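You operate a simulated robot arm through the tools that you are given. There is no shell and no other tool. Be economical: measure what you need, move in short steps, check, and stop when the job is done.

You are at the controls of a simulated two-armed robot. One attempt, no reset.

TASK
Hold the blue beacon on the top of the blue cart steady with one hand and press the blue beacon button to switch it on with the other.
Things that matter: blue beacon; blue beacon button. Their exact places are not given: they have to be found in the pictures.

The check looks at the end state, three seconds after you hand in, the way a careful person would. Anything else that was tipped, shoved, dropped, spilled or broken makes it a failure.

THE ROBOT
Two 7-joint arms with two-finger parallel grippers on one trunk, on a base that drives. Base frame: it is fixed to the floor where the robot stands at the start and does not move with it; the origin is under the middle of the robot, x ahead of it, y to its left, z up. Readings come in mm, degrees, newtons and seconds.
The left shoulder is at the start at [110, 169, 1501], the right one opposite. With the tool pointing down near the work surface each hand reaches from about 420 to 740 mm from the robot's upright axis, wherever it stands, measured 20 degrees to its own side. Places, roughly: blue beacon button [800, 0, 1000]. Payload 1.57 kg a hand.
The tool frame of a hand sits at the grasp point between the pads (the TCP): z along the fingers, y along the line on which they close. The tips reach 30 mm beyond it. Largest opening 80 mm; finger width 17, thickness 12; the body of the gripper, 40 by 82 mm, starts 80 mm behind the TCP.
Orientation is that of the tool frame in the base frame, as a unit quaternion [w, x, y, z]. With the fingers straight down and closing along the base's y, the tool's x points along the base's -x, its y along +y and its z along -z.

THE INTERFACE
- The arms move only by the tool drive_tool. It takes "left_series", "right_series" or both (then of equal length, played together; a hand with none holds still); each is a list of rows, each an object of numbers (a shift or turn left out is 0, a gripper value left out holds the last): "dx", "dy", "dz": the shift along the tool's x, y, z in m; "wx", "wy", "wz": the turn, a rotation vector about the tool's x, y, z in degrees; "grip": the opening in per cent of the stroke, from 0 (shut) to 100 (fully open). In form: [{"dx": .., "dy": .., "dz": .., "wx": .., "wy": .., "wz": .., "grip": ..}, ...]. A call has 1 to 10 rows; each row shifts and turns the commanded pose from where the row before left it, along the tool's axes as they then stand. Rows are played at 5 a second. More than 50 mm and 8.6 degrees between two rows, or a gripper value outside its range, and nothing of the call is played. Where a pose cannot be reached the arm comes as near as it can. A force on the tool above 40 N (or 10 N above the force at the start of the call, whichever is more), or a blocked arm, ends the call early, and 0.2 s more pass. The fingers move at their own pace (about 72 mm/s each) and stop on an object; they squeeze with about 32 N. The grip force told is the motor's: it shows also when the fingers shut on nothing. Time passes only in rows, and 0.2 s behind the last, so rows that do not move let the fingers close. It gives the time, the measured TCP pose, the force on the tool (base axes), the opening and the grip force at its end, in the units of the frame above (readings bear some noise), with the torque about the TCP (base axes, N m) and any sound that the robot's microphone picked up.
- Cameras (640 x 400 px; columns grow to the right, rows downward): "scene" is now at [161.8, 7.7, 1688.9]; the picture's right is [0.08, -1.00, 0.00], its down [-0.70, -0.06, -0.71] and it looks along [0.71, 0.06, -0.71] (base axes); focal length 256 px, centre (320, 200). "left" rides on the left gripper at [72, 7, -122] in its tool frame; the picture's right is [-0.09, 1.00, 0.00], its down [-0.84, -0.08, -0.54] and it looks along [-0.54, -0.05, 0.84] (tool axes); focal length 238 px, centre (320, 200). "right" rides on the right gripper at [72, -7, -122] in its tool frame; the picture's right is [0.09, 1.00, 0.00], its down [-0.84, 0.08, -0.54] and it looks along [-0.54, 0.05, 0.84] (tool axes); focal length 238 px, centre (320, 200).
- get_image(camera): a new picture of that camera. The clock stands still meanwhile.
- slide_trunk(by): slides the trunk up (or, below 0, down) by that many mm; the arms and the scene camera ride with it, the base frame stays. It gives what a move gives, with no picture.
- steer(legs): drives the robot by 1 to 6 legs, each [ahead, left, turn to the left] in mm, mm and degrees, along the robot's own axes; the way and the turn of a leg run together, so that a leg with both is an arc; at most 1500 mm and 180 degrees a leg. The arms and the cameras ride along, it lands a little off, and it stops where it bumps. It gives what a move gives.
- turn_head(pan, tilt): turns the head with the scene camera to pan (to the left, within 86 degrees either way) and tilt (down, from -29 to 69), counted from straight ahead of the robot. It gives what a move gives.
- probe_pixels(camera, pixels): for up to 12 pixels [column, row] of the newest picture of that camera ("zoom" is the newest enlarged one), the place [x, y, z] in the base frame of the surface seen there, good to about 2 mm. The clock stands still meanwhile.
- close_up(camera, box): a new picture of the part [left, top, right, bottom] of that camera's present view, enlarged. The clock stands still meanwhile.
- finish_job(): hands the job in; it is judged then, once.

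Keep the steps short. Do not move on a guess: measure, check each grasp and each placing, and mend mistakes. In all there are 80 turns and 70 pictures (those below and enlarged ones count). Leave the grippers open and the arms clear of the work at the hand-in unless told otherwise, and finish with a single line.

The tools are called after ">>>" by a JSON object that holds its "method" and its "body". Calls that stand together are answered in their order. drive_tool: Moves the arms, as the interface text tells. Its arguments: {"type":"object","properties":{"left_series":{"type":"array","items":{"type":"object","properties":{"dx":{"type":"number"},"dy":{"type":"number"},"dz":{"type":"number"},"wx":{"type":"number"},"wy":{"type":"number"},"wz":{"type":"number"},"grip":{"type":"number"}}}},"right_series":{"type":"array","items":{"type":"object","properties":{"dx":{"type":"number"},"dy":{"type":"number"},"dz":{"type":"number"},"wx":{"type":"number"},"wy":{"type":"number"},"wz":{"type":"number"},"grip":{"type":"number"}}}}},"required":[]} The other tools are called the same way: slide_trunk (by) slides the trunk up or down; steer (legs) drives the base; turn_head (pan, tilt) turns the head that bears the scene camera; get_image (camera) takes a picture; probe_pixels (camera, pixels) gives the place of the surface under pixels of a picture; close_up (camera, box) takes an enlarged picture of a part of a camera's view; finish_job () hands the job in.

At the start:

```text
time: 0.0
left_tool_pos: [645.5, 299.0, 1221.9]
left_ee_rot: [-0.001, 0.0, 1.0, 0.001]
left_ft_force: [-0.2, -0.6, 1.3]
left_wrist_torque: [0.0, 0.0, -0.03]
left_gripper_width: 79.9
left_gripper_force: 0.0
right_tool_pos: [660.3, -296.7, 1249.0]
right_ee_rot: [0.0, 0.0, 1.0, -0.001]
right_ft_force: [0.0, -0.2, -0.1]
right_wrist_torque: [0.01, 0.01, 0.01]
right_gripper_width: 79.7
right_gripper_force: 0.1
trunk travel left (down, up): [-815.0, 75.0]
robot x, y, heading: [-2.0, -2.7, 0.3]
head pan, tilt: [4.5, 44.9]
```

scene: 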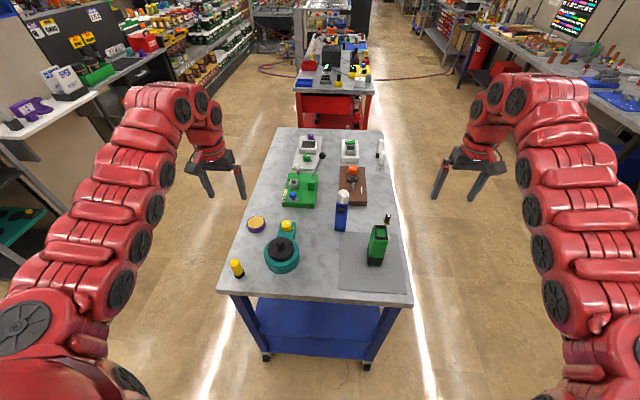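
right: 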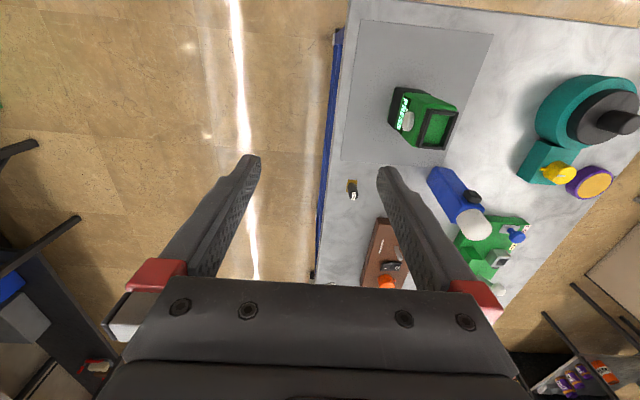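
left: 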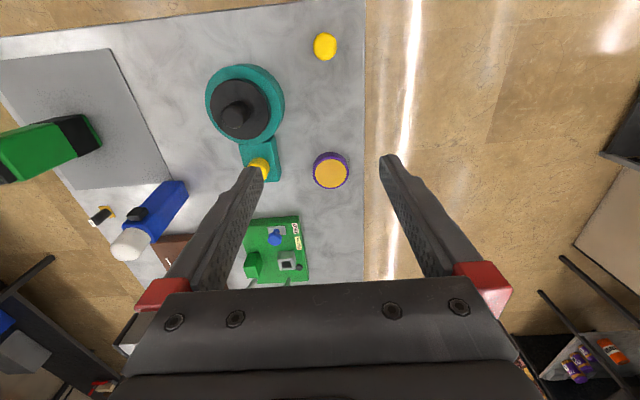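

The blue item with a white dome at scene (341,208) looks like the beacon. I'll take an enlarged look.

>>> {"method": "close_up", "body": {"camera": "scene", "box": [270, 120, 420, 214]}}

>>> {"method": "close_up", "body": {"camera": "scene", "box": [300, 170, 400, 240]}}

>>> {"method": "close_up", "body": {"camera": "right", "box": [390, 130, 550, 260]}}

```text
4.26 times, centred on (345, 167) of scene
```

zoom: 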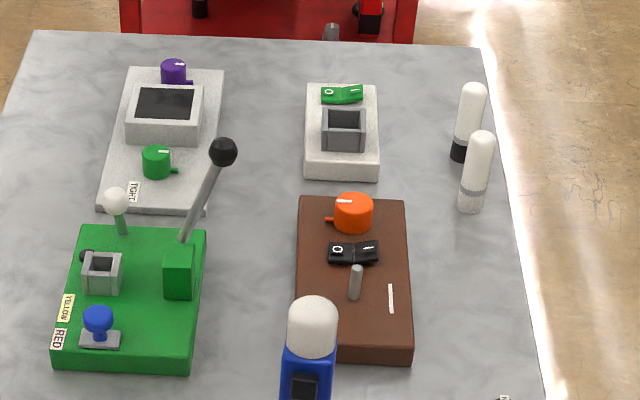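

```text
5.71 times, centred on (350, 205) of scene
```

zoom: 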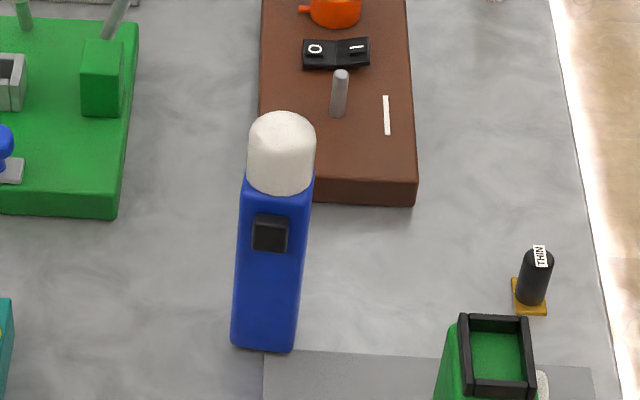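

```text
3.08 times, centred on (470, 195) of right
```

zoom: 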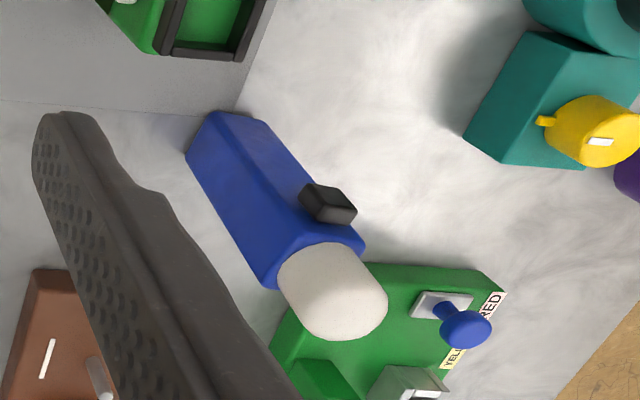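

The beacon stands upright, with its black button on the robot-facing side. Next I'll measure it.

>>> {"method": "close_up", "body": {"camera": "scene", "box": [316, 182, 372, 238]}}

>>> {"method": "probe_pixels", "body": {"camera": "scene", "pixels": [[343, 192], [341, 211], [338, 207], [347, 208], [336, 229], [344, 230], [330, 232], [352, 232], [340, 225], [341, 201], [382, 250], [377, 232]]}}

>>> {"method": "probe_pixels", "body": {"camera": "right", "pixels": [[476, 224], [473, 196], [450, 200], [445, 205], [432, 178], [460, 220], [484, 208], [467, 187], [446, 168], [483, 228]]}}

```text
7.14 times, centred on (344, 210) of scene
```

zoom: 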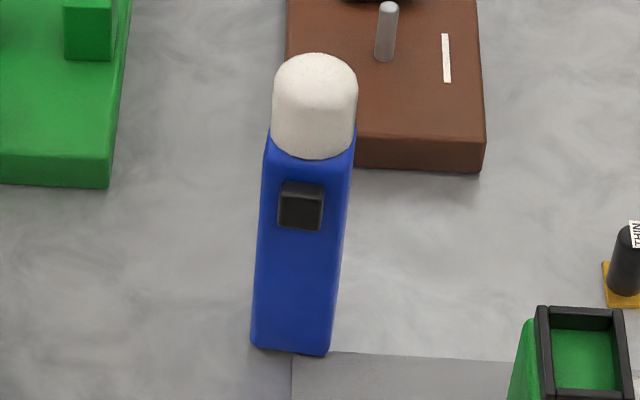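

```text
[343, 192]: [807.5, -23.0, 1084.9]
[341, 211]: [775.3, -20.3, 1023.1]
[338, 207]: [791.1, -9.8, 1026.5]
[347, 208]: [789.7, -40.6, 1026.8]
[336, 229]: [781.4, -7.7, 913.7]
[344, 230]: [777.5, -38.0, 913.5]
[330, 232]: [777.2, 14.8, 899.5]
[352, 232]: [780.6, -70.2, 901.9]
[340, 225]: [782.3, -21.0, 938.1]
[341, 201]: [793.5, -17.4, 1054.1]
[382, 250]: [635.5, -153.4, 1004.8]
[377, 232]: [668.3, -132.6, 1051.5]
```

```text
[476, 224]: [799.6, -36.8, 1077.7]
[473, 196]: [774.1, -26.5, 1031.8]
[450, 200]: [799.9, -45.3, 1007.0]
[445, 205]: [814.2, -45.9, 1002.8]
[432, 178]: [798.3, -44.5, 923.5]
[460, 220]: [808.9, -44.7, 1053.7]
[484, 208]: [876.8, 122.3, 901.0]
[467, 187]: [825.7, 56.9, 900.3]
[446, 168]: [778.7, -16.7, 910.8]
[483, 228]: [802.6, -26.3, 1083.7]
```

Table is at z≈900. The beacon body spans y −45 to −5, front face is at x≈782, and the button front is at x≈775, z≈1023. That is a bit far for a top-down reach, so I'll check the room in front of the robot before driving closer.

>>> {"method": "turn_head", "body": {"pan": 0, "tilt": 65}}

>>> {"method": "get_image", "body": {"camera": "scene"}}

```text
time: 0.8
left_tool_pos: [646.5, 299.6, 1222.7]
left_ee_rot: [0.0, 0.0, 1.0, 0.0]
left_ft_force: [0.0, -0.4, -0.9]
left_wrist_torque: [-0.03, -0.03, -0.01]
left_gripper_width: 79.9
left_gripper_force: 0.0
right_tool_pos: [660.3, -296.1, 1248.9]
right_ee_rot: [-0.001, -0.001, 1.0, 0.0]
right_ft_force: [-1.0, 0.1, 0.9]
right_wrist_torque: [0.01, -0.01, 0.0]
right_gripper_width: 79.9
right_gripper_force: 0.1
trunk travel left (down, up): [-815.0, 75.0]
robot x, y, heading: [-1.3, 0.8, -0.0]
head pan, tilt: [0.0, 65.0]
```

```text
62 pictures are left
```

scene: 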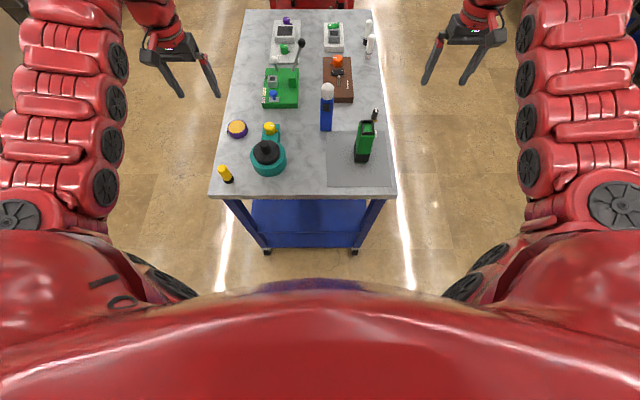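

>>> {"method": "probe_pixels", "body": {"camera": "scene", "pixels": [[300, 198], [268, 252], [354, 252], [320, 280], [360, 190], [265, 146], [268, 160], [366, 122], [363, 150], [225, 168], [269, 125], [320, 300]]}}

```text
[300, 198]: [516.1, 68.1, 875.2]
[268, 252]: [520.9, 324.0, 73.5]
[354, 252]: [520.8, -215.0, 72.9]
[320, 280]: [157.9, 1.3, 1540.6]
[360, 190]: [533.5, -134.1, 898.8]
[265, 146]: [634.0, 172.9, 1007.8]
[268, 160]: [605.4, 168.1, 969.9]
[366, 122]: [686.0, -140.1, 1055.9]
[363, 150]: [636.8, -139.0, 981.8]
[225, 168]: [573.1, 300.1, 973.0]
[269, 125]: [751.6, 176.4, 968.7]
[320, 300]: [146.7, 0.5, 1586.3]
```

The floor is clear up to x≈450 and the cart edge is at x=516. I'll drive 70 mm ahead.

>>> {"method": "steer", "body": {"legs": [[70, 0, 0]]}}

>>> {"method": "turn_head", "body": {"pan": 0, "tilt": 45}}

```text
time: 1.9
left_tool_pos: [712.6, 298.0, 1225.1]
left_ee_rot: [0.001, 0.0, 1.0, 0.001]
left_ft_force: [0.1, -0.5, -0.5]
left_wrist_torque: [0.04, 0.02, 0.0]
left_gripper_width: 79.9
left_gripper_force: 0.1
right_tool_pos: [726.6, -296.9, 1251.3]
right_ee_rot: [0.001, 0.002, 1.0, 0.001]
right_ft_force: [0.0, -0.1, 0.4]
right_wrist_torque: [-0.02, -0.03, 0.01]
right_gripper_width: 80.0
right_gripper_force: 0.0
trunk travel left (down, up): [-815.0, 75.0]
robot x, y, heading: [69.7, -1.6, -0.0]
head pan, tilt: [0.0, 65.0]
```

```text
time: 2.7
left_tool_pos: [717.6, 299.5, 1222.3]
left_ee_rot: [-0.001, 0.001, 1.0, 0.0]
left_ft_force: [0.5, 0.6, -0.7]
left_wrist_torque: [0.01, 0.01, 0.01]
left_gripper_width: 79.8
left_gripper_force: 0.1
right_tool_pos: [730.1, -296.2, 1248.9]
right_ee_rot: [-0.002, 0.001, 1.0, -0.001]
right_ft_force: [1.0, 0.2, -0.5]
right_wrist_torque: [-0.03, -0.02, -0.03]
right_gripper_width: 80.0
right_gripper_force: 0.1
trunk travel left (down, up): [-815.0, 75.0]
robot x, y, heading: [67.7, -2.2, 0.2]
head pan, tilt: [0.0, 45.0]
```

Now I'll move the right hand high over the beacon, to about (803, −25, 1200).

>>> {"method": "drive_tool", "body": {"right_series": [{"dx": -0.0104, "dy": 0.0387, "dz": 0.007}, {"dx": -0.0104, "dy": 0.0387, "dz": 0.007}, {"dx": -0.0104, "dy": 0.0387, "dz": 0.007}, {"dx": -0.0104, "dy": 0.0387, "dz": 0.007}, {"dx": -0.0104, "dy": 0.0387, "dz": 0.007}, {"dx": -0.0104, "dy": 0.0387, "dz": 0.007}, {"dx": -0.0104, "dy": 0.0387, "dz": 0.007}, {}, {}]}}

>>> {"method": "get_image", "body": {"camera": "right"}}

>>> {"method": "get_image", "body": {"camera": "scene"}}

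```text
time: 4.7
left_tool_pos: [714.7, 300.0, 1222.3]
left_ee_rot: [-0.001, -0.001, 1.0, -0.001]
left_ft_force: [-0.2, -0.1, -1.1]
left_wrist_torque: [0.02, 0.03, 0.04]
left_gripper_width: 79.9
left_gripper_force: 0.1
right_tool_pos: [776.1, -41.6, 1196.8]
right_ee_rot: [0.0, 0.002, 1.0, 0.0]
right_ft_force: [0.2, 0.5, 0.4]
right_wrist_torque: [-0.01, 0.0, 0.0]
right_gripper_width: 80.0
right_gripper_force: 0.1
right hand out of reach, approached as far as the arm can: row 6, 7
trunk travel left (down, up): [-815.0, 75.0]
robot x, y, heading: [72.6, 0.5, -0.1]
head pan, tilt: [0.0, 45.0]
```

```text
61 pictures are left
```

right: 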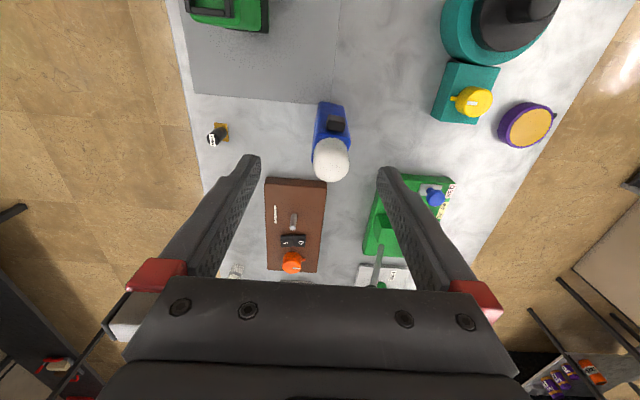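

```text
60 pictures are left
```

scene: 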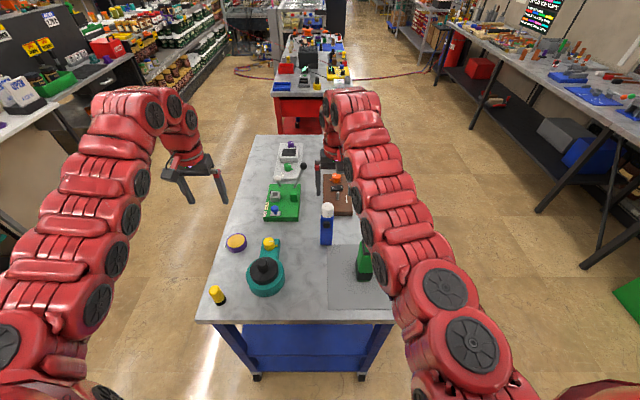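

The reach is about 30 mm short. I'll look straight down to see how much room the base has.

>>> {"method": "turn_head", "body": {"pan": 0, "tilt": 69}}

>>> {"method": "get_image", "body": {"camera": "scene"}}

```text
time: 5.6
left_tool_pos: [715.0, 299.3, 1222.6]
left_ee_rot: [0.0, -0.001, 1.0, 0.001]
left_ft_force: [-0.2, -0.6, -0.5]
left_wrist_torque: [0.0, -0.02, 0.02]
left_gripper_width: 80.0
left_gripper_force: 0.0
right_tool_pos: [775.3, -41.0, 1195.8]
right_ee_rot: [-0.001, 0.001, 1.0, 0.0]
right_ft_force: [0.2, -0.6, -0.4]
right_wrist_torque: [0.01, 0.02, 0.01]
right_gripper_width: 79.9
right_gripper_force: 0.1
trunk travel left (down, up): [-815.0, 75.0]
robot x, y, heading: [68.7, -0.8, -0.0]
head pan, tilt: [0.0, 68.8]
```

```text
59 pictures are left
```

scene: 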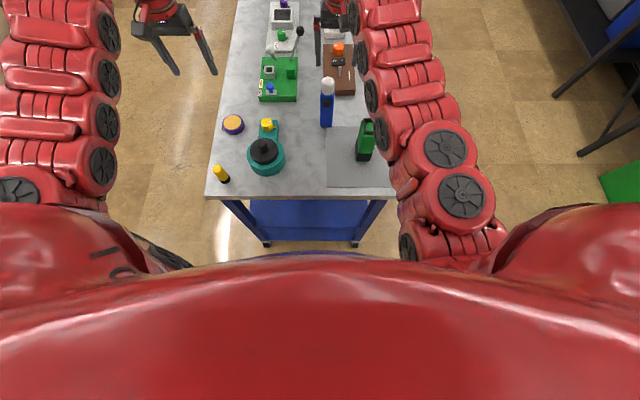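

>>> {"method": "probe_pixels", "body": {"camera": "scene", "pixels": [[316, 253], [300, 254], [316, 248], [340, 254], [300, 235], [420, 160], [380, 120], [400, 195], [250, 262]]}}

>>> {"method": "close_up", "body": {"camera": "scene", "box": [220, 190, 420, 290]}}

```text
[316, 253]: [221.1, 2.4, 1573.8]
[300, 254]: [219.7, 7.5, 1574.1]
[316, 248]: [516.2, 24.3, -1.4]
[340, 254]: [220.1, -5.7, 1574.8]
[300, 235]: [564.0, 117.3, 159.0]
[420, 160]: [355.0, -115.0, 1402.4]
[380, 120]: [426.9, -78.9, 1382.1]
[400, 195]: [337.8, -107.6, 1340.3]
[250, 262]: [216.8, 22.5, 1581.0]
```

```text
3.20 times, centred on (320, 240) of scene
```

zoom: 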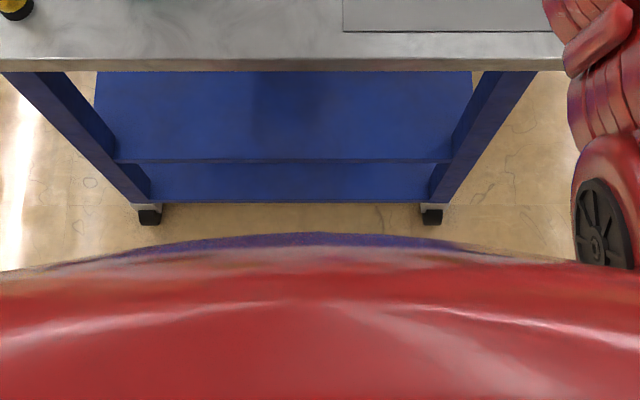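

Driving further risks bumping the cart. Turning the base left about 20° brings the right shoulder closer instead, and both hands are high and clear.

>>> {"method": "steer", "body": {"legs": [[0, 0, 20]]}}

>>> {"method": "turn_head", "body": {"pan": -20, "tilt": 50}}

```text
time: 7.0
left_tool_pos: [574.5, 503.3, 1224.0]
left_ee_rot: [0.0, -0.174, 0.985, 0.001]
left_ft_force: [0.3, -0.3, -0.4]
left_wrist_torque: [0.01, 0.02, 0.0]
left_gripper_width: 79.8
left_gripper_force: 0.0
right_tool_pos: [748.2, 203.0, 1194.9]
right_ee_rot: [-0.001, -0.173, 0.985, -0.001]
right_ft_force: [-0.4, -0.4, 1.0]
right_wrist_torque: [-0.01, 0.01, -0.01]
right_gripper_width: 80.2
right_gripper_force: 0.0
trunk travel left (down, up): [-815.0, 75.0]
robot x, y, heading: [66.5, -1.4, 20.1]
head pan, tilt: [0.0, 68.8]
```

```text
time: 7.9
left_tool_pos: [573.4, 502.2, 1222.4]
left_ee_rot: [0.0, -0.174, 0.985, 0.0]
left_ft_force: [-0.4, 0.1, 0.5]
left_wrist_torque: [-0.01, 0.0, -0.01]
left_gripper_width: 80.2
left_gripper_force: 0.0
right_tool_pos: [748.1, 203.3, 1196.0]
right_ee_rot: [0.0, -0.173, 0.985, -0.001]
right_ft_force: [0.4, 0.8, 0.1]
right_wrist_torque: [-0.02, 0.0, 0.06]
right_gripper_width: 79.9
right_gripper_force: 0.0
trunk travel left (down, up): [-815.0, 75.0]
robot x, y, heading: [71.4, -1.8, 20.3]
head pan, tilt: [-20.0, 50.0]
```

Next I'll turn the right tool back square (+20° about tool z), then shift it over the beacon.

>>> {"method": "drive_tool", "body": {"right_series": [{"wz": 6.67}, {"wz": 6.67}, {"wz": 6.66}, {"dx": -0.0092, "dy": -0.038}, {"dx": -0.0092, "dy": -0.038}, {"dx": -0.0092, "dy": -0.038}, {"dx": -0.0092, "dy": -0.038}, {"dx": -0.0092, "dy": -0.038}, {"dx": -0.0092, "dy": -0.038}]}}

>>> {"method": "get_image", "body": {"camera": "right"}}

>>> {"method": "get_image", "body": {"camera": "scene"}}

```text
time: 9.9
left_tool_pos: [573.7, 501.0, 1223.0]
left_ee_rot: [0.0, -0.175, 0.985, 0.001]
left_ft_force: [-0.7, -0.4, 0.7]
left_wrist_torque: [0.01, -0.01, -0.02]
left_gripper_width: 80.1
left_gripper_force: 0.2
right_tool_pos: [803.8, -25.0, 1194.5]
right_ee_rot: [-0.001, 0.0, 1.0, -0.001]
right_ft_force: [-0.8, -0.2, -0.5]
right_wrist_torque: [0.01, 0.03, -0.01]
right_gripper_width: 79.7
right_gripper_force: 0.1
trunk travel left (down, up): [-815.0, 75.0]
robot x, y, heading: [69.4, -2.1, 20.3]
head pan, tilt: [-20.0, 50.0]
```

```text
57 pictures are left
```

right: 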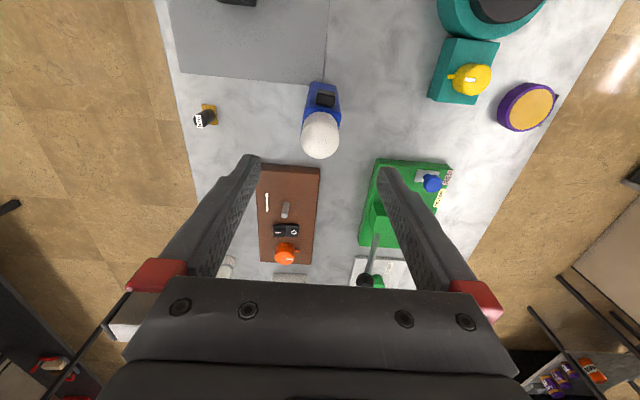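

```text
56 pictures are left
```

scene: 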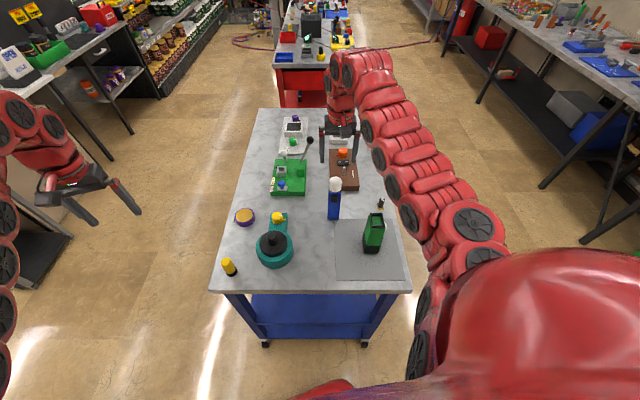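

The right hand is over the beacon at (804, −25). I'll probe the dome and body edges from here to get exact centring and yaw.

>>> {"method": "close_up", "body": {"camera": "right", "box": [290, 75, 354, 165]}}

>>> {"method": "probe_pixels", "body": {"camera": "right", "pixels": [[304, 135], [337, 135], [320, 113], [320, 157], [320, 135], [306, 115], [337, 115], [325, 100], [311, 92], [338, 92], [311, 107], [338, 105]]}}

```text
4.44 times, centred on (322, 120) of right
```

zoom: 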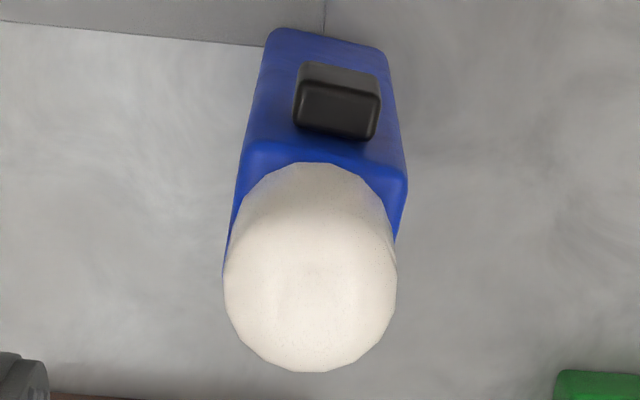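

```text
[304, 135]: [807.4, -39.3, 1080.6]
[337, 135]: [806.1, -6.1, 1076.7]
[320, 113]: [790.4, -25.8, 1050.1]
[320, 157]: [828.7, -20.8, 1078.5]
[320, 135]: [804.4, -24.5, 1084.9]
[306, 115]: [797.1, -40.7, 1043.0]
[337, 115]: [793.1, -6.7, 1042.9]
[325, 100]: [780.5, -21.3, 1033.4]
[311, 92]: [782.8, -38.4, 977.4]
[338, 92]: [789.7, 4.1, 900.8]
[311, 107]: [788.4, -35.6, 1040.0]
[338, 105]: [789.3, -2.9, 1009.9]
```

The dome centre is about (807, −23) with a yaw of roughly −3°. The way down is clear, so I'll lower the right hand around the beacon with the fingers open to TCP z≈1020.

>>> {"method": "drive_tool", "body": {"right_series": [{"dx": -0.003, "dy": 0.001, "wz": 3, "dz": 0.03, "grip": 100}, {"dz": 0.035}, {"dz": 0.035}, {"dz": 0.03}, {"dz": 0.025}, {"dz": 0.02}, {}]}}

>>> {"method": "get_image", "body": {"camera": "right"}}

>>> {"method": "close_up", "body": {"camera": "scene", "box": [270, 100, 410, 240]}}

```text
time: 11.5
left_tool_pos: [573.4, 501.6, 1222.6]
left_ee_rot: [0.0, -0.176, 0.984, 0.001]
left_ft_force: [0.0, 0.0, 0.4]
left_wrist_torque: [-0.02, 0.02, -0.03]
left_gripper_width: 79.8
left_gripper_force: 0.1
right_tool_pos: [807.2, -23.8, 1021.0]
right_ee_rot: [0.0, 0.027, 1.0, 0.0]
right_ft_force: [0.4, -0.1, 0.7]
right_wrist_torque: [-0.01, 0.01, 0.02]
right_gripper_width: 80.0
right_gripper_force: 0.1
trunk travel left (down, up): [-815.0, 75.0]
robot x, y, heading: [69.3, -1.1, 20.2]
head pan, tilt: [-20.0, 50.0]
```

```text
54 pictures are left
```

right: 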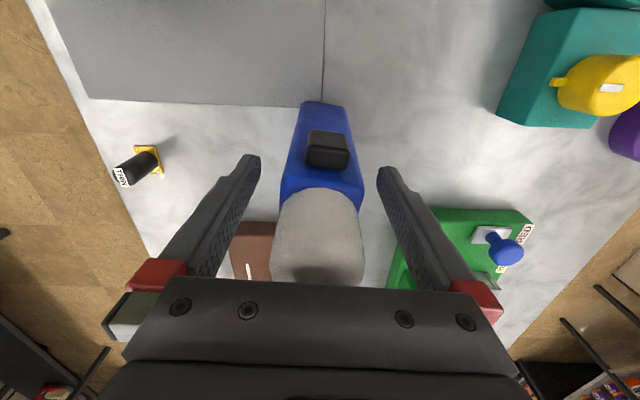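

```text
2.86 times, centred on (340, 170) of scene
```

zoom: 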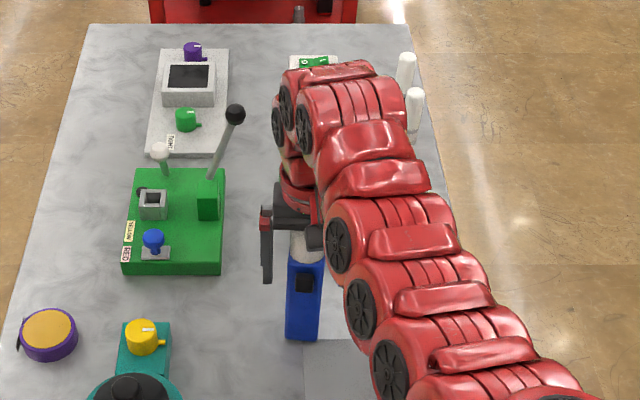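

The fingers straddle the beacon with even gaps and no contact. Now I'll ready the left hand away from the table by shutting its fingers and turning it toward the button, heading 20° rightward and pitched forward.

>>> {"method": "drive_tool", "body": {"left_series": [{"wz": 8, "grip": 0}, {"wz": 8}, {"wz": 8}, {"wz": 8}, {"wz": 8}, {"wy": -7.8}, {"wy": -7.8}, {"wy": -7.8}, {"wy": -7.8}, {"wy": -7.8}]}}

>>> {"method": "drive_tool", "body": {"left_series": [{"wy": -7.8}, {"wy": -7.8}, {"wy": -7.8}, {"wy": -7.6}, {}, {}]}}

>>> {"method": "get_image", "body": {"camera": "scene"}}

```text
time: 13.7
left_tool_pos: [588.8, 514.4, 1232.1]
left_ee_rot: [0.329, 0.163, 0.928, -0.059]
left_ft_force: [-0.2, -0.5, -0.4]
left_wrist_torque: [-0.01, 0.01, 0.02]
left_gripper_width: 0.0
left_gripper_force: 20.6
left hand out of reach, approached as far as the arm can: row 8
right_tool_pos: [806.0, -24.4, 1022.4]
right_ee_rot: [-0.001, 0.026, 1.0, -0.001]
right_ft_force: [-0.4, -1.4, 0.1]
right_wrist_torque: [-0.02, 0.01, -0.02]
right_gripper_width: 80.1
right_gripper_force: 0.1
trunk travel left (down, up): [-815.0, 75.0]
robot x, y, heading: [69.5, -0.4, 20.1]
head pan, tilt: [-20.0, 50.0]
```

```text
time: 15.1
left_tool_pos: [589.6, 517.1, 1231.4]
left_ee_rot: [0.565, 0.142, 0.807, -0.099]
left_ft_force: [0.3, -0.5, 0.3]
left_wrist_torque: [-0.01, 0.0, 0.0]
left_gripper_width: 0.0
left_gripper_force: 20.9
left hand out of reach, approached as far as the arm can: row 1
right_tool_pos: [808.1, -24.7, 1020.1]
right_ee_rot: [-0.001, 0.026, 1.0, 0.001]
right_ft_force: [-0.4, -0.8, 0.4]
right_wrist_torque: [-0.01, 0.0, -0.04]
right_gripper_width: 80.0
right_gripper_force: 0.0
trunk travel left (down, up): [-815.0, 75.0]
robot x, y, heading: [64.6, 0.9, 19.9]
head pan, tilt: [-20.0, 50.0]
```

```text
52 pictures are left
```

scene: 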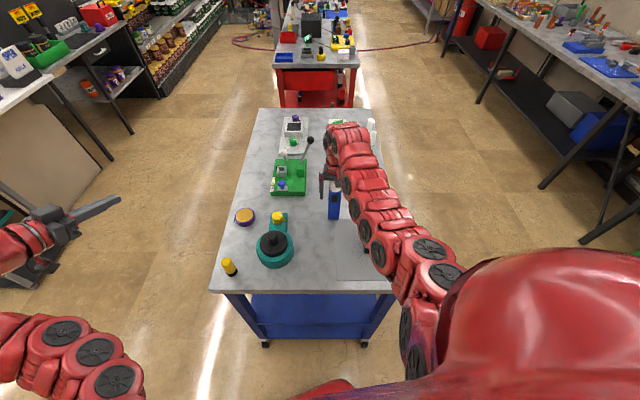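

The left hand is in the pressing attitude. I'll carry it across at height to about (630, 5, 1180), clear of everything.

>>> {"method": "drive_tool", "body": {"left_series": [{"dx": -0.0021, "dy": -0.039, "dz": 0.0181}, {"dx": -0.0021, "dy": -0.039, "dz": 0.0181}, {"dx": -0.0021, "dy": -0.039, "dz": 0.0181}, {"dx": -0.0021, "dy": -0.039, "dz": 0.0181}, {"dx": -0.0021, "dy": -0.039, "dz": 0.0181}, {"dx": -0.0021, "dy": -0.039, "dz": 0.0181}, {"dx": -0.0021, "dy": -0.039, "dz": 0.0181}, {"dx": -0.0021, "dy": -0.039, "dz": 0.0181}]}}

>>> {"method": "get_image", "body": {"camera": "scene"}}

```text
time: 16.9
left_tool_pos: [617.8, 196.3, 1200.1]
left_ee_rot: [0.569, 0.138, 0.803, -0.109]
left_ft_force: [0.1, 2.5, -4.0]
left_wrist_torque: [-0.16, -0.28, -0.2]
left_gripper_width: 0.4
left_gripper_force: 21.3
left hand out of reach, approached as far as the arm can: row 8
right_tool_pos: [807.4, -22.8, 1021.6]
right_ee_rot: [-0.001, 0.027, 1.0, 0.0]
right_ft_force: [-0.7, -0.1, 0.8]
right_wrist_torque: [0.03, 0.0, 0.03]
right_gripper_width: 80.0
right_gripper_force: 0.1
trunk travel left (down, up): [-815.0, 75.0]
robot x, y, heading: [65.6, -1.3, 20.0]
head pan, tilt: [-20.0, 50.0]
```

```text
51 pictures are left
```

scene: 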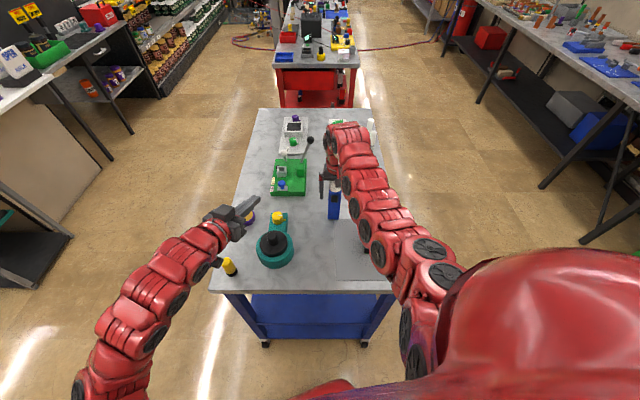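

>>> {"method": "drive_tool", "body": {"left_series": [{"dx": -0.0021, "dy": -0.039, "dz": 0.0181}, {"dx": -0.0021, "dy": -0.039, "dz": 0.0181}, {}]}}

```text
time: 17.7
left_tool_pos: [628.0, 116.9, 1178.8]
left_ee_rot: [0.565, 0.141, 0.807, -0.099]
left_ft_force: [0.0, 0.0, 0.0]
left_wrist_torque: [-0.02, 0.01, -0.02]
left_gripper_width: 0.0
left_gripper_force: 21.4
left hand out of reach, approached as far as the arm can: row 1
right_tool_pos: [806.9, -22.3, 1020.7]
right_ee_rot: [0.0, 0.026, 1.0, -0.001]
right_ft_force: [-0.1, -0.9, -0.2]
right_wrist_torque: [0.02, 0.0, -0.01]
right_gripper_width: 79.9
right_gripper_force: 0.0
trunk travel left (down, up): [-815.0, 75.0]
robot x, y, heading: [69.3, -2.2, 20.2]
head pan, tilt: [-20.0, 50.0]
```

The arm followed after all, to (628, 117, 1179). I'll continue toward y≈5 and check.

>>> {"method": "drive_tool", "body": {"left_series": [{"dx": -0.0007, "dy": -0.0343, "dz": 0.0156}, {"dx": -0.0007, "dy": -0.0343, "dz": 0.0156}, {"dx": -0.0007, "dy": -0.0343, "dz": 0.0156}, {}]}}

>>> {"method": "get_image", "body": {"camera": "scene"}}

>>> {"method": "get_image", "body": {"camera": "left"}}

```text
time: 18.7
left_tool_pos: [635.6, 5.7, 1166.8]
left_ee_rot: [0.565, 0.141, 0.807, -0.099]
left_ft_force: [0.0, 0.7, -0.7]
left_wrist_torque: [-0.01, 0.0, -0.02]
left_gripper_width: 0.0
left_gripper_force: 21.4
right_tool_pos: [807.6, -23.2, 1021.4]
right_ee_rot: [-0.001, 0.027, 1.0, -0.001]
right_ft_force: [-0.7, 0.0, 0.3]
right_wrist_torque: [-0.02, 0.01, 0.0]
right_gripper_width: 79.8
right_gripper_force: 0.0
trunk travel left (down, up): [-815.0, 75.0]
robot x, y, heading: [71.0, 2.2, 20.2]
head pan, tilt: [-20.0, 50.0]
```

```text
50 pictures are left
```

scene: 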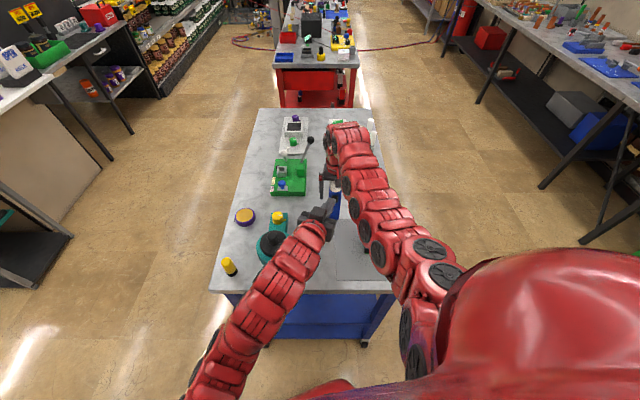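

```text
49 pictures are left
```

left: 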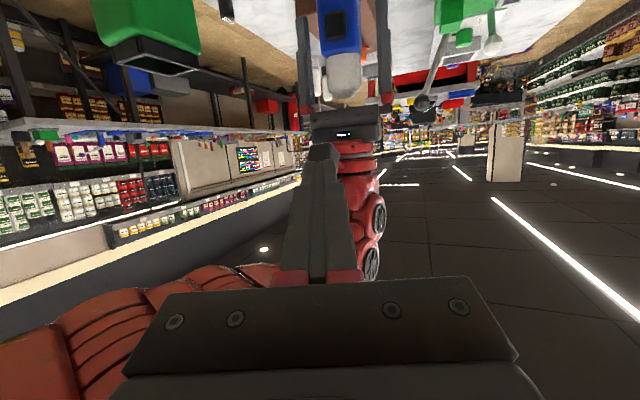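

The view is clear. Now I'll close the right gripper on the beacon.

>>> {"method": "drive_tool", "body": {"right_series": [{"grip": 0}, {}, {}, {}, {}]}}

>>> {"method": "get_image", "body": {"camera": "right"}}

```text
time: 19.9
left_tool_pos: [635.9, 5.3, 1166.0]
left_ee_rot: [0.565, 0.141, 0.807, -0.099]
left_ft_force: [-0.1, -0.3, 0.1]
left_wrist_torque: [0.02, 0.0, -0.03]
left_gripper_width: 0.0
left_gripper_force: 21.3
right_tool_pos: [806.3, -24.0, 1021.0]
right_ee_rot: [-0.001, 0.027, 1.0, 0.0]
right_ft_force: [0.5, -0.2, -0.3]
right_wrist_torque: [-0.01, -0.05, -0.01]
right_gripper_width: 44.3
right_gripper_force: 32.2
trunk travel left (down, up): [-815.0, 75.0]
robot x, y, heading: [72.2, 0.8, 20.3]
head pan, tilt: [-20.0, 50.0]
```

```text
48 pictures are left
```

right: 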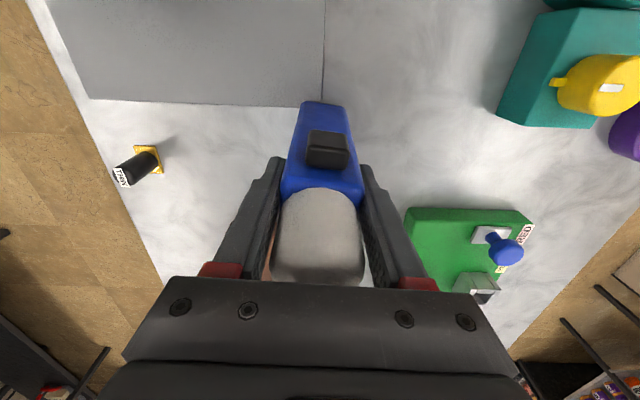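

It is held at 44 mm with 32 N and hasn't shifted. I'll measure the button from this view.

>>> {"method": "probe_pixels", "body": {"camera": "right", "pixels": [[309, 138], [345, 138], [328, 142], [310, 160], [344, 160], [328, 160], [328, 134], [300, 140], [351, 145]]}}

>>> {"method": "probe_pixels", "body": {"camera": "left", "pixels": [[335, 34], [330, 25], [341, 25], [330, 45], [341, 44], [335, 70]]}}

```text
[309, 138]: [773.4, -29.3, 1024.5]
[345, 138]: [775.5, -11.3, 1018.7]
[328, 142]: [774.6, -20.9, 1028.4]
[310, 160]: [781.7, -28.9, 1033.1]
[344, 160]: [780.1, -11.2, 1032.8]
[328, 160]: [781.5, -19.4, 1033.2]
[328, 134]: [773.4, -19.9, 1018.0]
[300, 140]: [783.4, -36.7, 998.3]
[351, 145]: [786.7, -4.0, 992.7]
```

```text
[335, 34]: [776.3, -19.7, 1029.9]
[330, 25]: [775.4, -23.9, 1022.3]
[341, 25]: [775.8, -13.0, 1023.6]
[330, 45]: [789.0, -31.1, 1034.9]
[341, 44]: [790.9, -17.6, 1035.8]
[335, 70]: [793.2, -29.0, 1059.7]
```

The button is centred at (774, −20, 1022), about 20 mm wide and protruding about 10 mm. I'll lower the left hand in front of it, with TCP about (640, −9, 1024).

>>> {"method": "drive_tool", "body": {"left_series": [{"dx": 0.0327, "dy": -0.003, "dz": 0.0142}, {"dx": 0.0327, "dy": -0.003, "dz": 0.0142}, {"dx": 0.0327, "dy": -0.003, "dz": 0.0142}, {"dx": 0.0327, "dy": -0.003, "dz": 0.0142}, {}]}}

>>> {"method": "get_image", "body": {"camera": "left"}}

>>> {"method": "get_image", "body": {"camera": "right"}}

```text
time: 21.1
left_tool_pos: [644.0, -8.6, 1023.7]
left_ee_rot: [0.565, 0.141, 0.807, -0.099]
left_ft_force: [-0.6, 0.3, 0.7]
left_wrist_torque: [0.0, -0.03, 0.01]
left_gripper_width: 0.0
left_gripper_force: 21.4
right_tool_pos: [807.5, -23.3, 1021.0]
right_ee_rot: [-0.001, 0.027, 1.0, 0.0]
right_ft_force: [0.1, -0.4, -0.1]
right_wrist_torque: [0.02, -0.02, -0.06]
right_gripper_width: 44.6
right_gripper_force: 31.8
trunk travel left (down, up): [-815.0, 75.0]
robot x, y, heading: [67.9, -1.3, 20.0]
head pan, tilt: [-20.0, 50.0]
```

```text
47 pictures are left
```

left: 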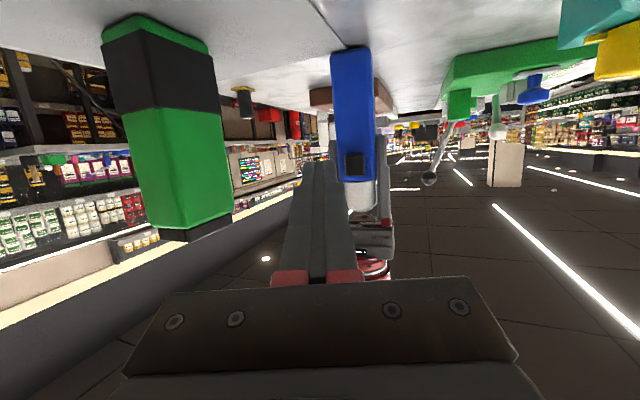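

```text
46 pictures are left
```

right: 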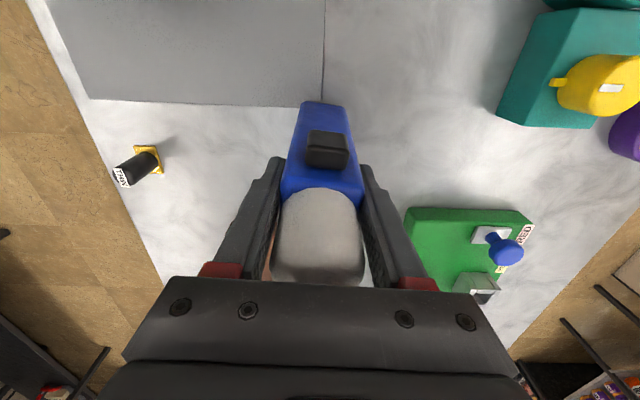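

The line-up looks good, but the hand is yawed 20° and would hit the button with a corner. I'll square it to the face by turning +17° about vertical.

>>> {"method": "drive_tool", "body": {"left_series": [{"wx": -5.33, "wz": -1.94}, {"wx": -5.33, "wz": -1.94}, {"wx": -5.33, "wz": -1.94}, {}]}}

>>> {"method": "get_image", "body": {"camera": "left"}}

```text
time: 22.1
left_tool_pos: [641.9, -8.4, 1023.2]
left_ee_rot: [0.573, 0.019, 0.819, -0.014]
left_ft_force: [0.7, -0.4, -0.3]
left_wrist_torque: [0.04, 0.0, 0.0]
left_gripper_width: 0.2
left_gripper_force: 21.2
right_tool_pos: [807.1, -23.0, 1021.0]
right_ee_rot: [-0.001, 0.026, 1.0, -0.001]
right_ft_force: [0.1, -0.3, 0.0]
right_wrist_torque: [0.02, -0.05, 0.0]
right_gripper_width: 44.6
right_gripper_force: 32.3
trunk travel left (down, up): [-815.0, 75.0]
robot x, y, heading: [71.5, -0.5, 20.1]
head pan, tilt: [-20.0, 50.0]
```

```text
45 pictures are left
```

left: 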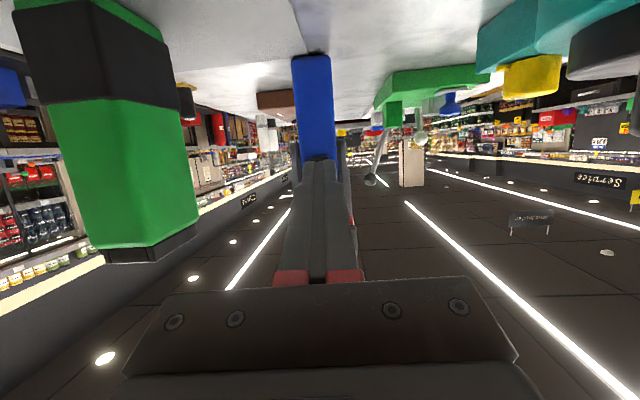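

Squared. I'll advance to about 15 mm short of the button.

>>> {"method": "drive_tool", "body": {"left_series": [{"dx": -0.0102, "dy": -0.0018, "dz": 0.0269}, {"dx": -0.0102, "dy": -0.0018, "dz": 0.0269}, {"dx": -0.0102, "dy": -0.0018, "dz": 0.0269}, {}]}}

>>> {"method": "get_image", "body": {"camera": "left"}}

>>> {"method": "get_image", "body": {"camera": "right"}}

```text
time: 23.1
left_tool_pos: [726.7, -20.0, 1024.8]
left_ee_rot: [0.573, 0.021, 0.819, -0.015]
left_ft_force: [0.5, 0.1, 0.0]
left_wrist_torque: [-0.01, -0.02, -0.05]
left_gripper_width: 0.0
left_gripper_force: 21.6
right_tool_pos: [806.6, -23.0, 1021.2]
right_ee_rot: [-0.001, 0.025, 1.0, 0.0]
right_ft_force: [0.0, -0.1, -0.6]
right_wrist_torque: [-0.01, -0.09, -0.02]
right_gripper_width: 44.2
right_gripper_force: 31.9
trunk travel left (down, up): [-815.0, 75.0]
robot x, y, heading: [71.0, 1.5, 20.3]
head pan, tilt: [-20.0, 50.0]
```

```text
44 pictures are left
```

left: 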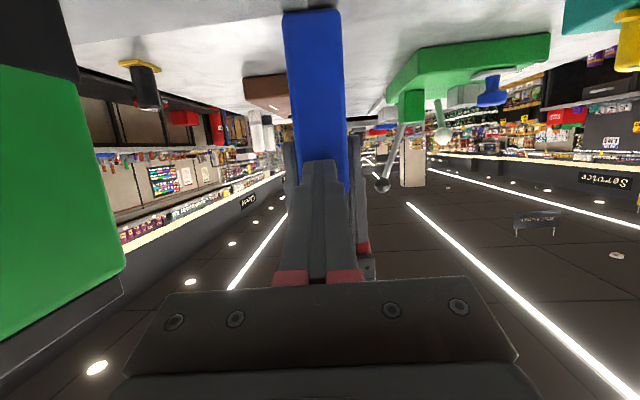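

```text
43 pictures are left
```

right: 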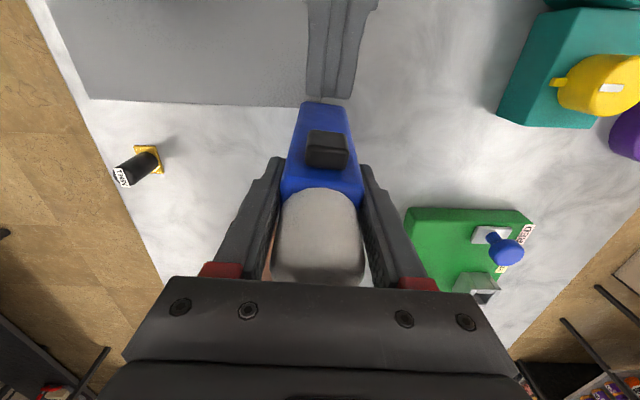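

>>> {"method": "probe_pixels", "body": {"camera": "right", "pixels": [[315, 92], [340, 92], [328, 134], [313, 80], [341, 80]]}}

```text
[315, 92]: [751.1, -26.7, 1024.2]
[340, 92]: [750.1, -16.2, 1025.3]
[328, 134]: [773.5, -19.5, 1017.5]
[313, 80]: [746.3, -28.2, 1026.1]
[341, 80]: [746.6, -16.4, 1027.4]
```

The tip is at (752, −21.5, 1024), so the gap is about 21 mm. I'll close most of it, then press in 2 mm steps while watching force.

>>> {"method": "drive_tool", "body": {"left_series": [{"dx": -0.0034, "dy": 0.0007, "dz": 0.0094}, {"dx": -0.0027, "dy": 0.0007, "dz": 0.0075}, {"dx": -0.0007, "dz": 0.0019}, {"dx": -0.0007, "dz": 0.0019}, {}]}}

>>> {"method": "get_image", "body": {"camera": "right"}}

```text
time: 24.3
left_tool_pos: [749.2, -19.7, 1023.0]
left_ee_rot: [0.573, 0.021, 0.819, -0.015]
left_ft_force: [-3.2, -0.2, -0.3]
left_wrist_torque: [0.02, -0.01, -0.03]
left_gripper_width: 0.0
left_gripper_force: 21.3
right_tool_pos: [807.2, -24.7, 1021.5]
right_ee_rot: [-0.001, 0.026, 1.0, -0.001]
right_ft_force: [3.2, 0.1, 0.8]
right_wrist_torque: [-0.05, -0.14, -0.02]
right_gripper_width: 44.2
right_gripper_force: 32.2
trunk travel left (down, up): [-815.0, 75.0]
robot x, y, heading: [68.1, -1.5, 20.1]
head pan, tilt: [-20.0, 50.0]
heard: click
```

```text
42 pictures are left
```

right: 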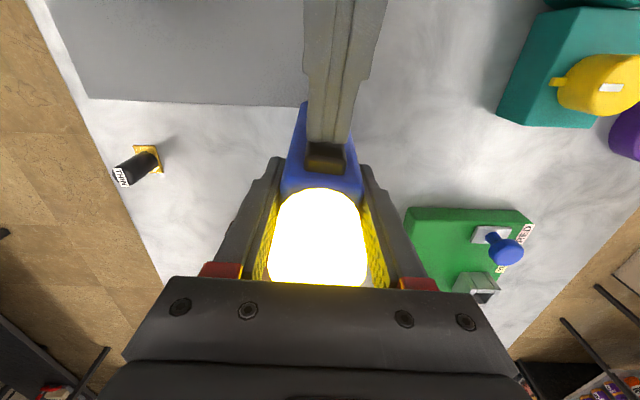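

A click was heard and the beacon is lit. I'll back the left hand straight off.

>>> {"method": "drive_tool", "body": {"left_series": [{"dx": 0.0068, "dy": -0.001, "dz": -0.0188}, {"dx": 0.0102, "dy": -0.0015, "dz": -0.028}, {"dx": 0.0102, "dy": -0.0015, "dz": -0.028}, {"dx": 0.0102, "dy": -0.0015, "dz": -0.028}, {}]}}

>>> {"method": "get_image", "body": {"camera": "right"}}

```text
time: 25.5
left_tool_pos: [639.2, -21.4, 1024.7]
left_ee_rot: [0.574, 0.02, 0.819, -0.014]
left_ft_force: [-0.5, 0.3, -0.7]
left_wrist_torque: [0.03, 0.01, 0.0]
left_gripper_width: 0.0
left_gripper_force: 21.8
right_tool_pos: [806.5, -23.4, 1021.6]
right_ee_rot: [-0.001, 0.027, 1.0, 0.001]
right_ft_force: [-0.8, -0.3, 0.2]
right_wrist_torque: [0.05, 0.02, 0.0]
right_gripper_width: 44.1
right_gripper_force: 32.4
trunk travel left (down, up): [-815.0, 75.0]
robot x, y, heading: [68.8, 1.6, 20.2]
head pan, tilt: [-20.0, 50.0]
```

```text
41 pictures are left
```

right: 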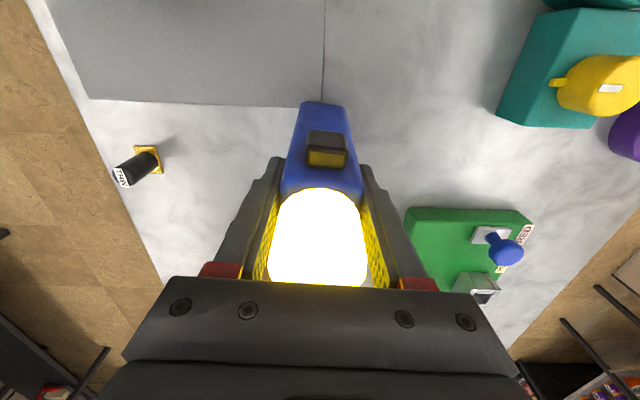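

It stays lit after release. Next I'll lift the left hand while opening the right fingers in place.

>>> {"method": "drive_tool", "body": {"left_series": [{"dx": -0.0376, "dz": -0.0137}, {"dx": -0.0376, "dz": -0.0137}, {"dx": -0.0376, "dz": -0.0137}, {"dx": -0.0376, "dz": -0.0137}, {}], "right_series": [{"grip": 100}, {}, {}, {}, {}]}}

>>> {"method": "get_image", "body": {"camera": "right"}}

```text
time: 26.5
left_tool_pos: [638.1, -17.5, 1171.6]
left_ee_rot: [0.563, 0.023, 0.826, -0.008]
left_ft_force: [-2.2, 1.0, -2.1]
left_wrist_torque: [0.04, -0.27, -0.08]
left_gripper_width: 0.0
left_gripper_force: 20.8
right_tool_pos: [808.4, -23.9, 1023.5]
right_ee_rot: [0.002, 0.027, 1.0, 0.0]
right_ft_force: [0.2, 0.3, 0.8]
right_wrist_torque: [0.03, 0.02, 0.01]
right_gripper_width: 80.0
right_gripper_force: 0.0
trunk travel left (down, up): [-815.0, 75.0]
robot x, y, heading: [68.9, 1.3, 20.1]
head pan, tilt: [-20.0, 50.0]
stopped in row 5 (left hand): the force on the tool passed its limit at 69 N (the readings are from after the stop); the commanded pose is now the measured one
```

```text
40 pictures are left
```

right: 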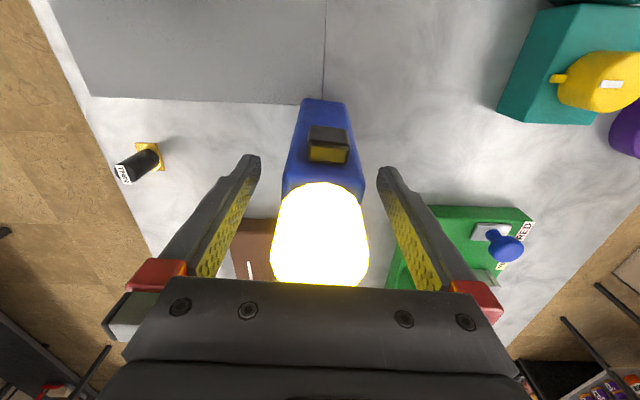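

The left arm touched something, probably the right forearm, while the beacon stayed undisturbed. I'll take a look.

>>> {"method": "get_image", "body": {"camera": "scene"}}

>>> {"method": "get_image", "body": {"camera": "left"}}

```text
39 pictures are left
```

scene: 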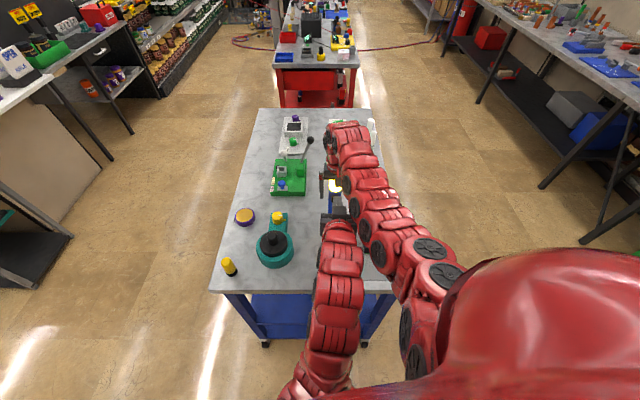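

```text
38 pictures are left
```

left: 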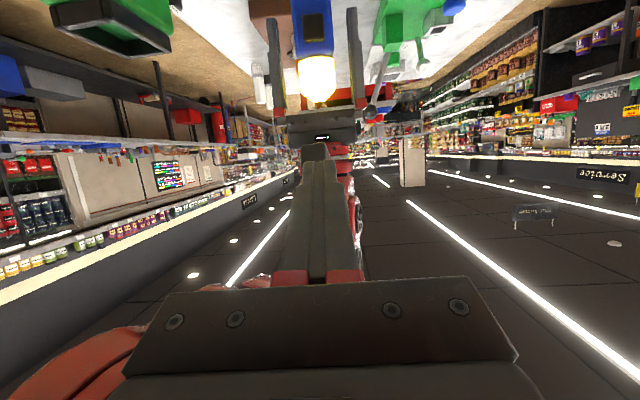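

The left wrist met the right forearm, as guessed. I'll move the left hand away to the left (+y) at this height.

>>> {"method": "drive_tool", "body": {"left_series": [{"dx": 0.005, "dy": 0.02}, {"dy": 0.04}, {"dy": 0.045}, {"dy": 0.045}, {"dy": 0.045}, {"dy": 0.045}, {}]}}

>>> {"method": "get_image", "body": {"camera": "right"}}

```text
time: 28.1
left_tool_pos: [648.8, 221.1, 1174.0]
left_ee_rot: [0.564, 0.023, 0.826, -0.007]
left_ft_force: [-0.1, -1.6, 1.0]
left_wrist_torque: [0.02, 0.0, 0.01]
left_gripper_width: 0.0
left_gripper_force: 21.9
right_tool_pos: [808.6, -25.4, 1023.0]
right_ee_rot: [0.001, 0.026, 1.0, 0.0]
right_ft_force: [0.2, 0.1, 0.3]
right_wrist_torque: [0.03, 0.02, 0.0]
right_gripper_width: 80.0
right_gripper_force: 0.0
trunk travel left (down, up): [-815.0, 75.0]
robot x, y, heading: [66.1, 2.8, 20.3]
head pan, tilt: [-20.0, 50.0]
```

```text
37 pictures are left
```

right: 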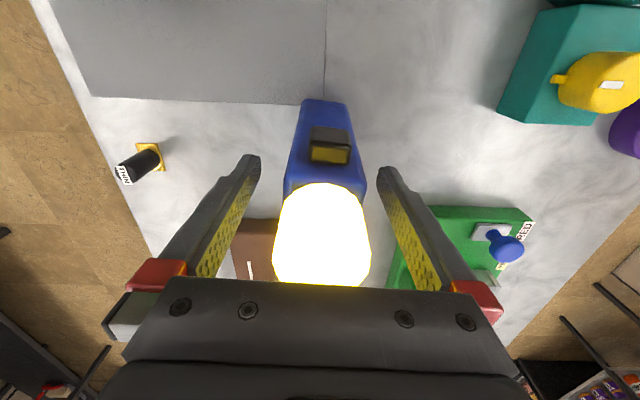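

The arms are apart and the right fingers are clear of the beacon. I'll lift the right hand straight up, move the left further out and open it.

>>> {"method": "drive_tool", "body": {"right_series": [{"dz": -0.02}, {"dz": -0.035}, {"dz": -0.04}, {"dz": -0.04}, {"dz": -0.04}, {"dz": -0.02}, {}], "left_series": [{"dy": 0.04, "grip": 100}, {"dy": 0.04}, {"dy": 0.04}, {"dy": 0.04}, {"dy": 0.04}, {"dy": 0.04}, {}]}}

>>> {"method": "get_image", "body": {"camera": "scene"}}

```text
time: 29.7
left_tool_pos: [659.4, 460.3, 1172.9]
left_ee_rot: [0.563, 0.023, 0.826, -0.008]
left_ft_force: [-0.3, -1.3, 0.0]
left_wrist_torque: [0.0, 0.02, 0.0]
left_gripper_width: 80.1
left_gripper_force: 0.0
right_tool_pos: [810.0, -23.4, 1220.6]
right_ee_rot: [0.002, 0.026, 1.0, -0.001]
right_ft_force: [-0.5, -0.1, 1.6]
right_wrist_torque: [-0.01, 0.0, -0.01]
right_gripper_width: 79.7
right_gripper_force: 0.1
trunk travel left (down, up): [-815.0, 75.0]
robot x, y, heading: [66.8, 0.4, 20.2]
head pan, tilt: [-20.0, 50.0]
```

```text
36 pictures are left
```

scene: 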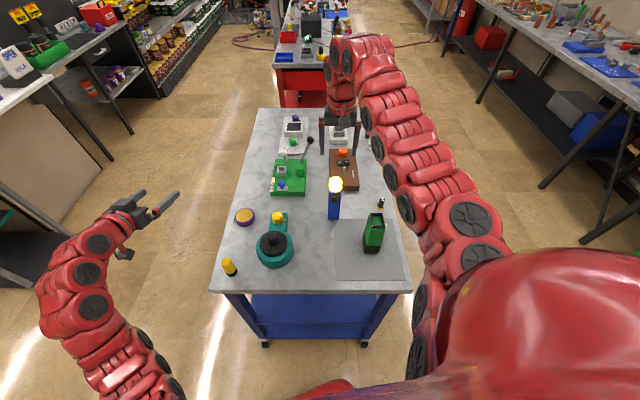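

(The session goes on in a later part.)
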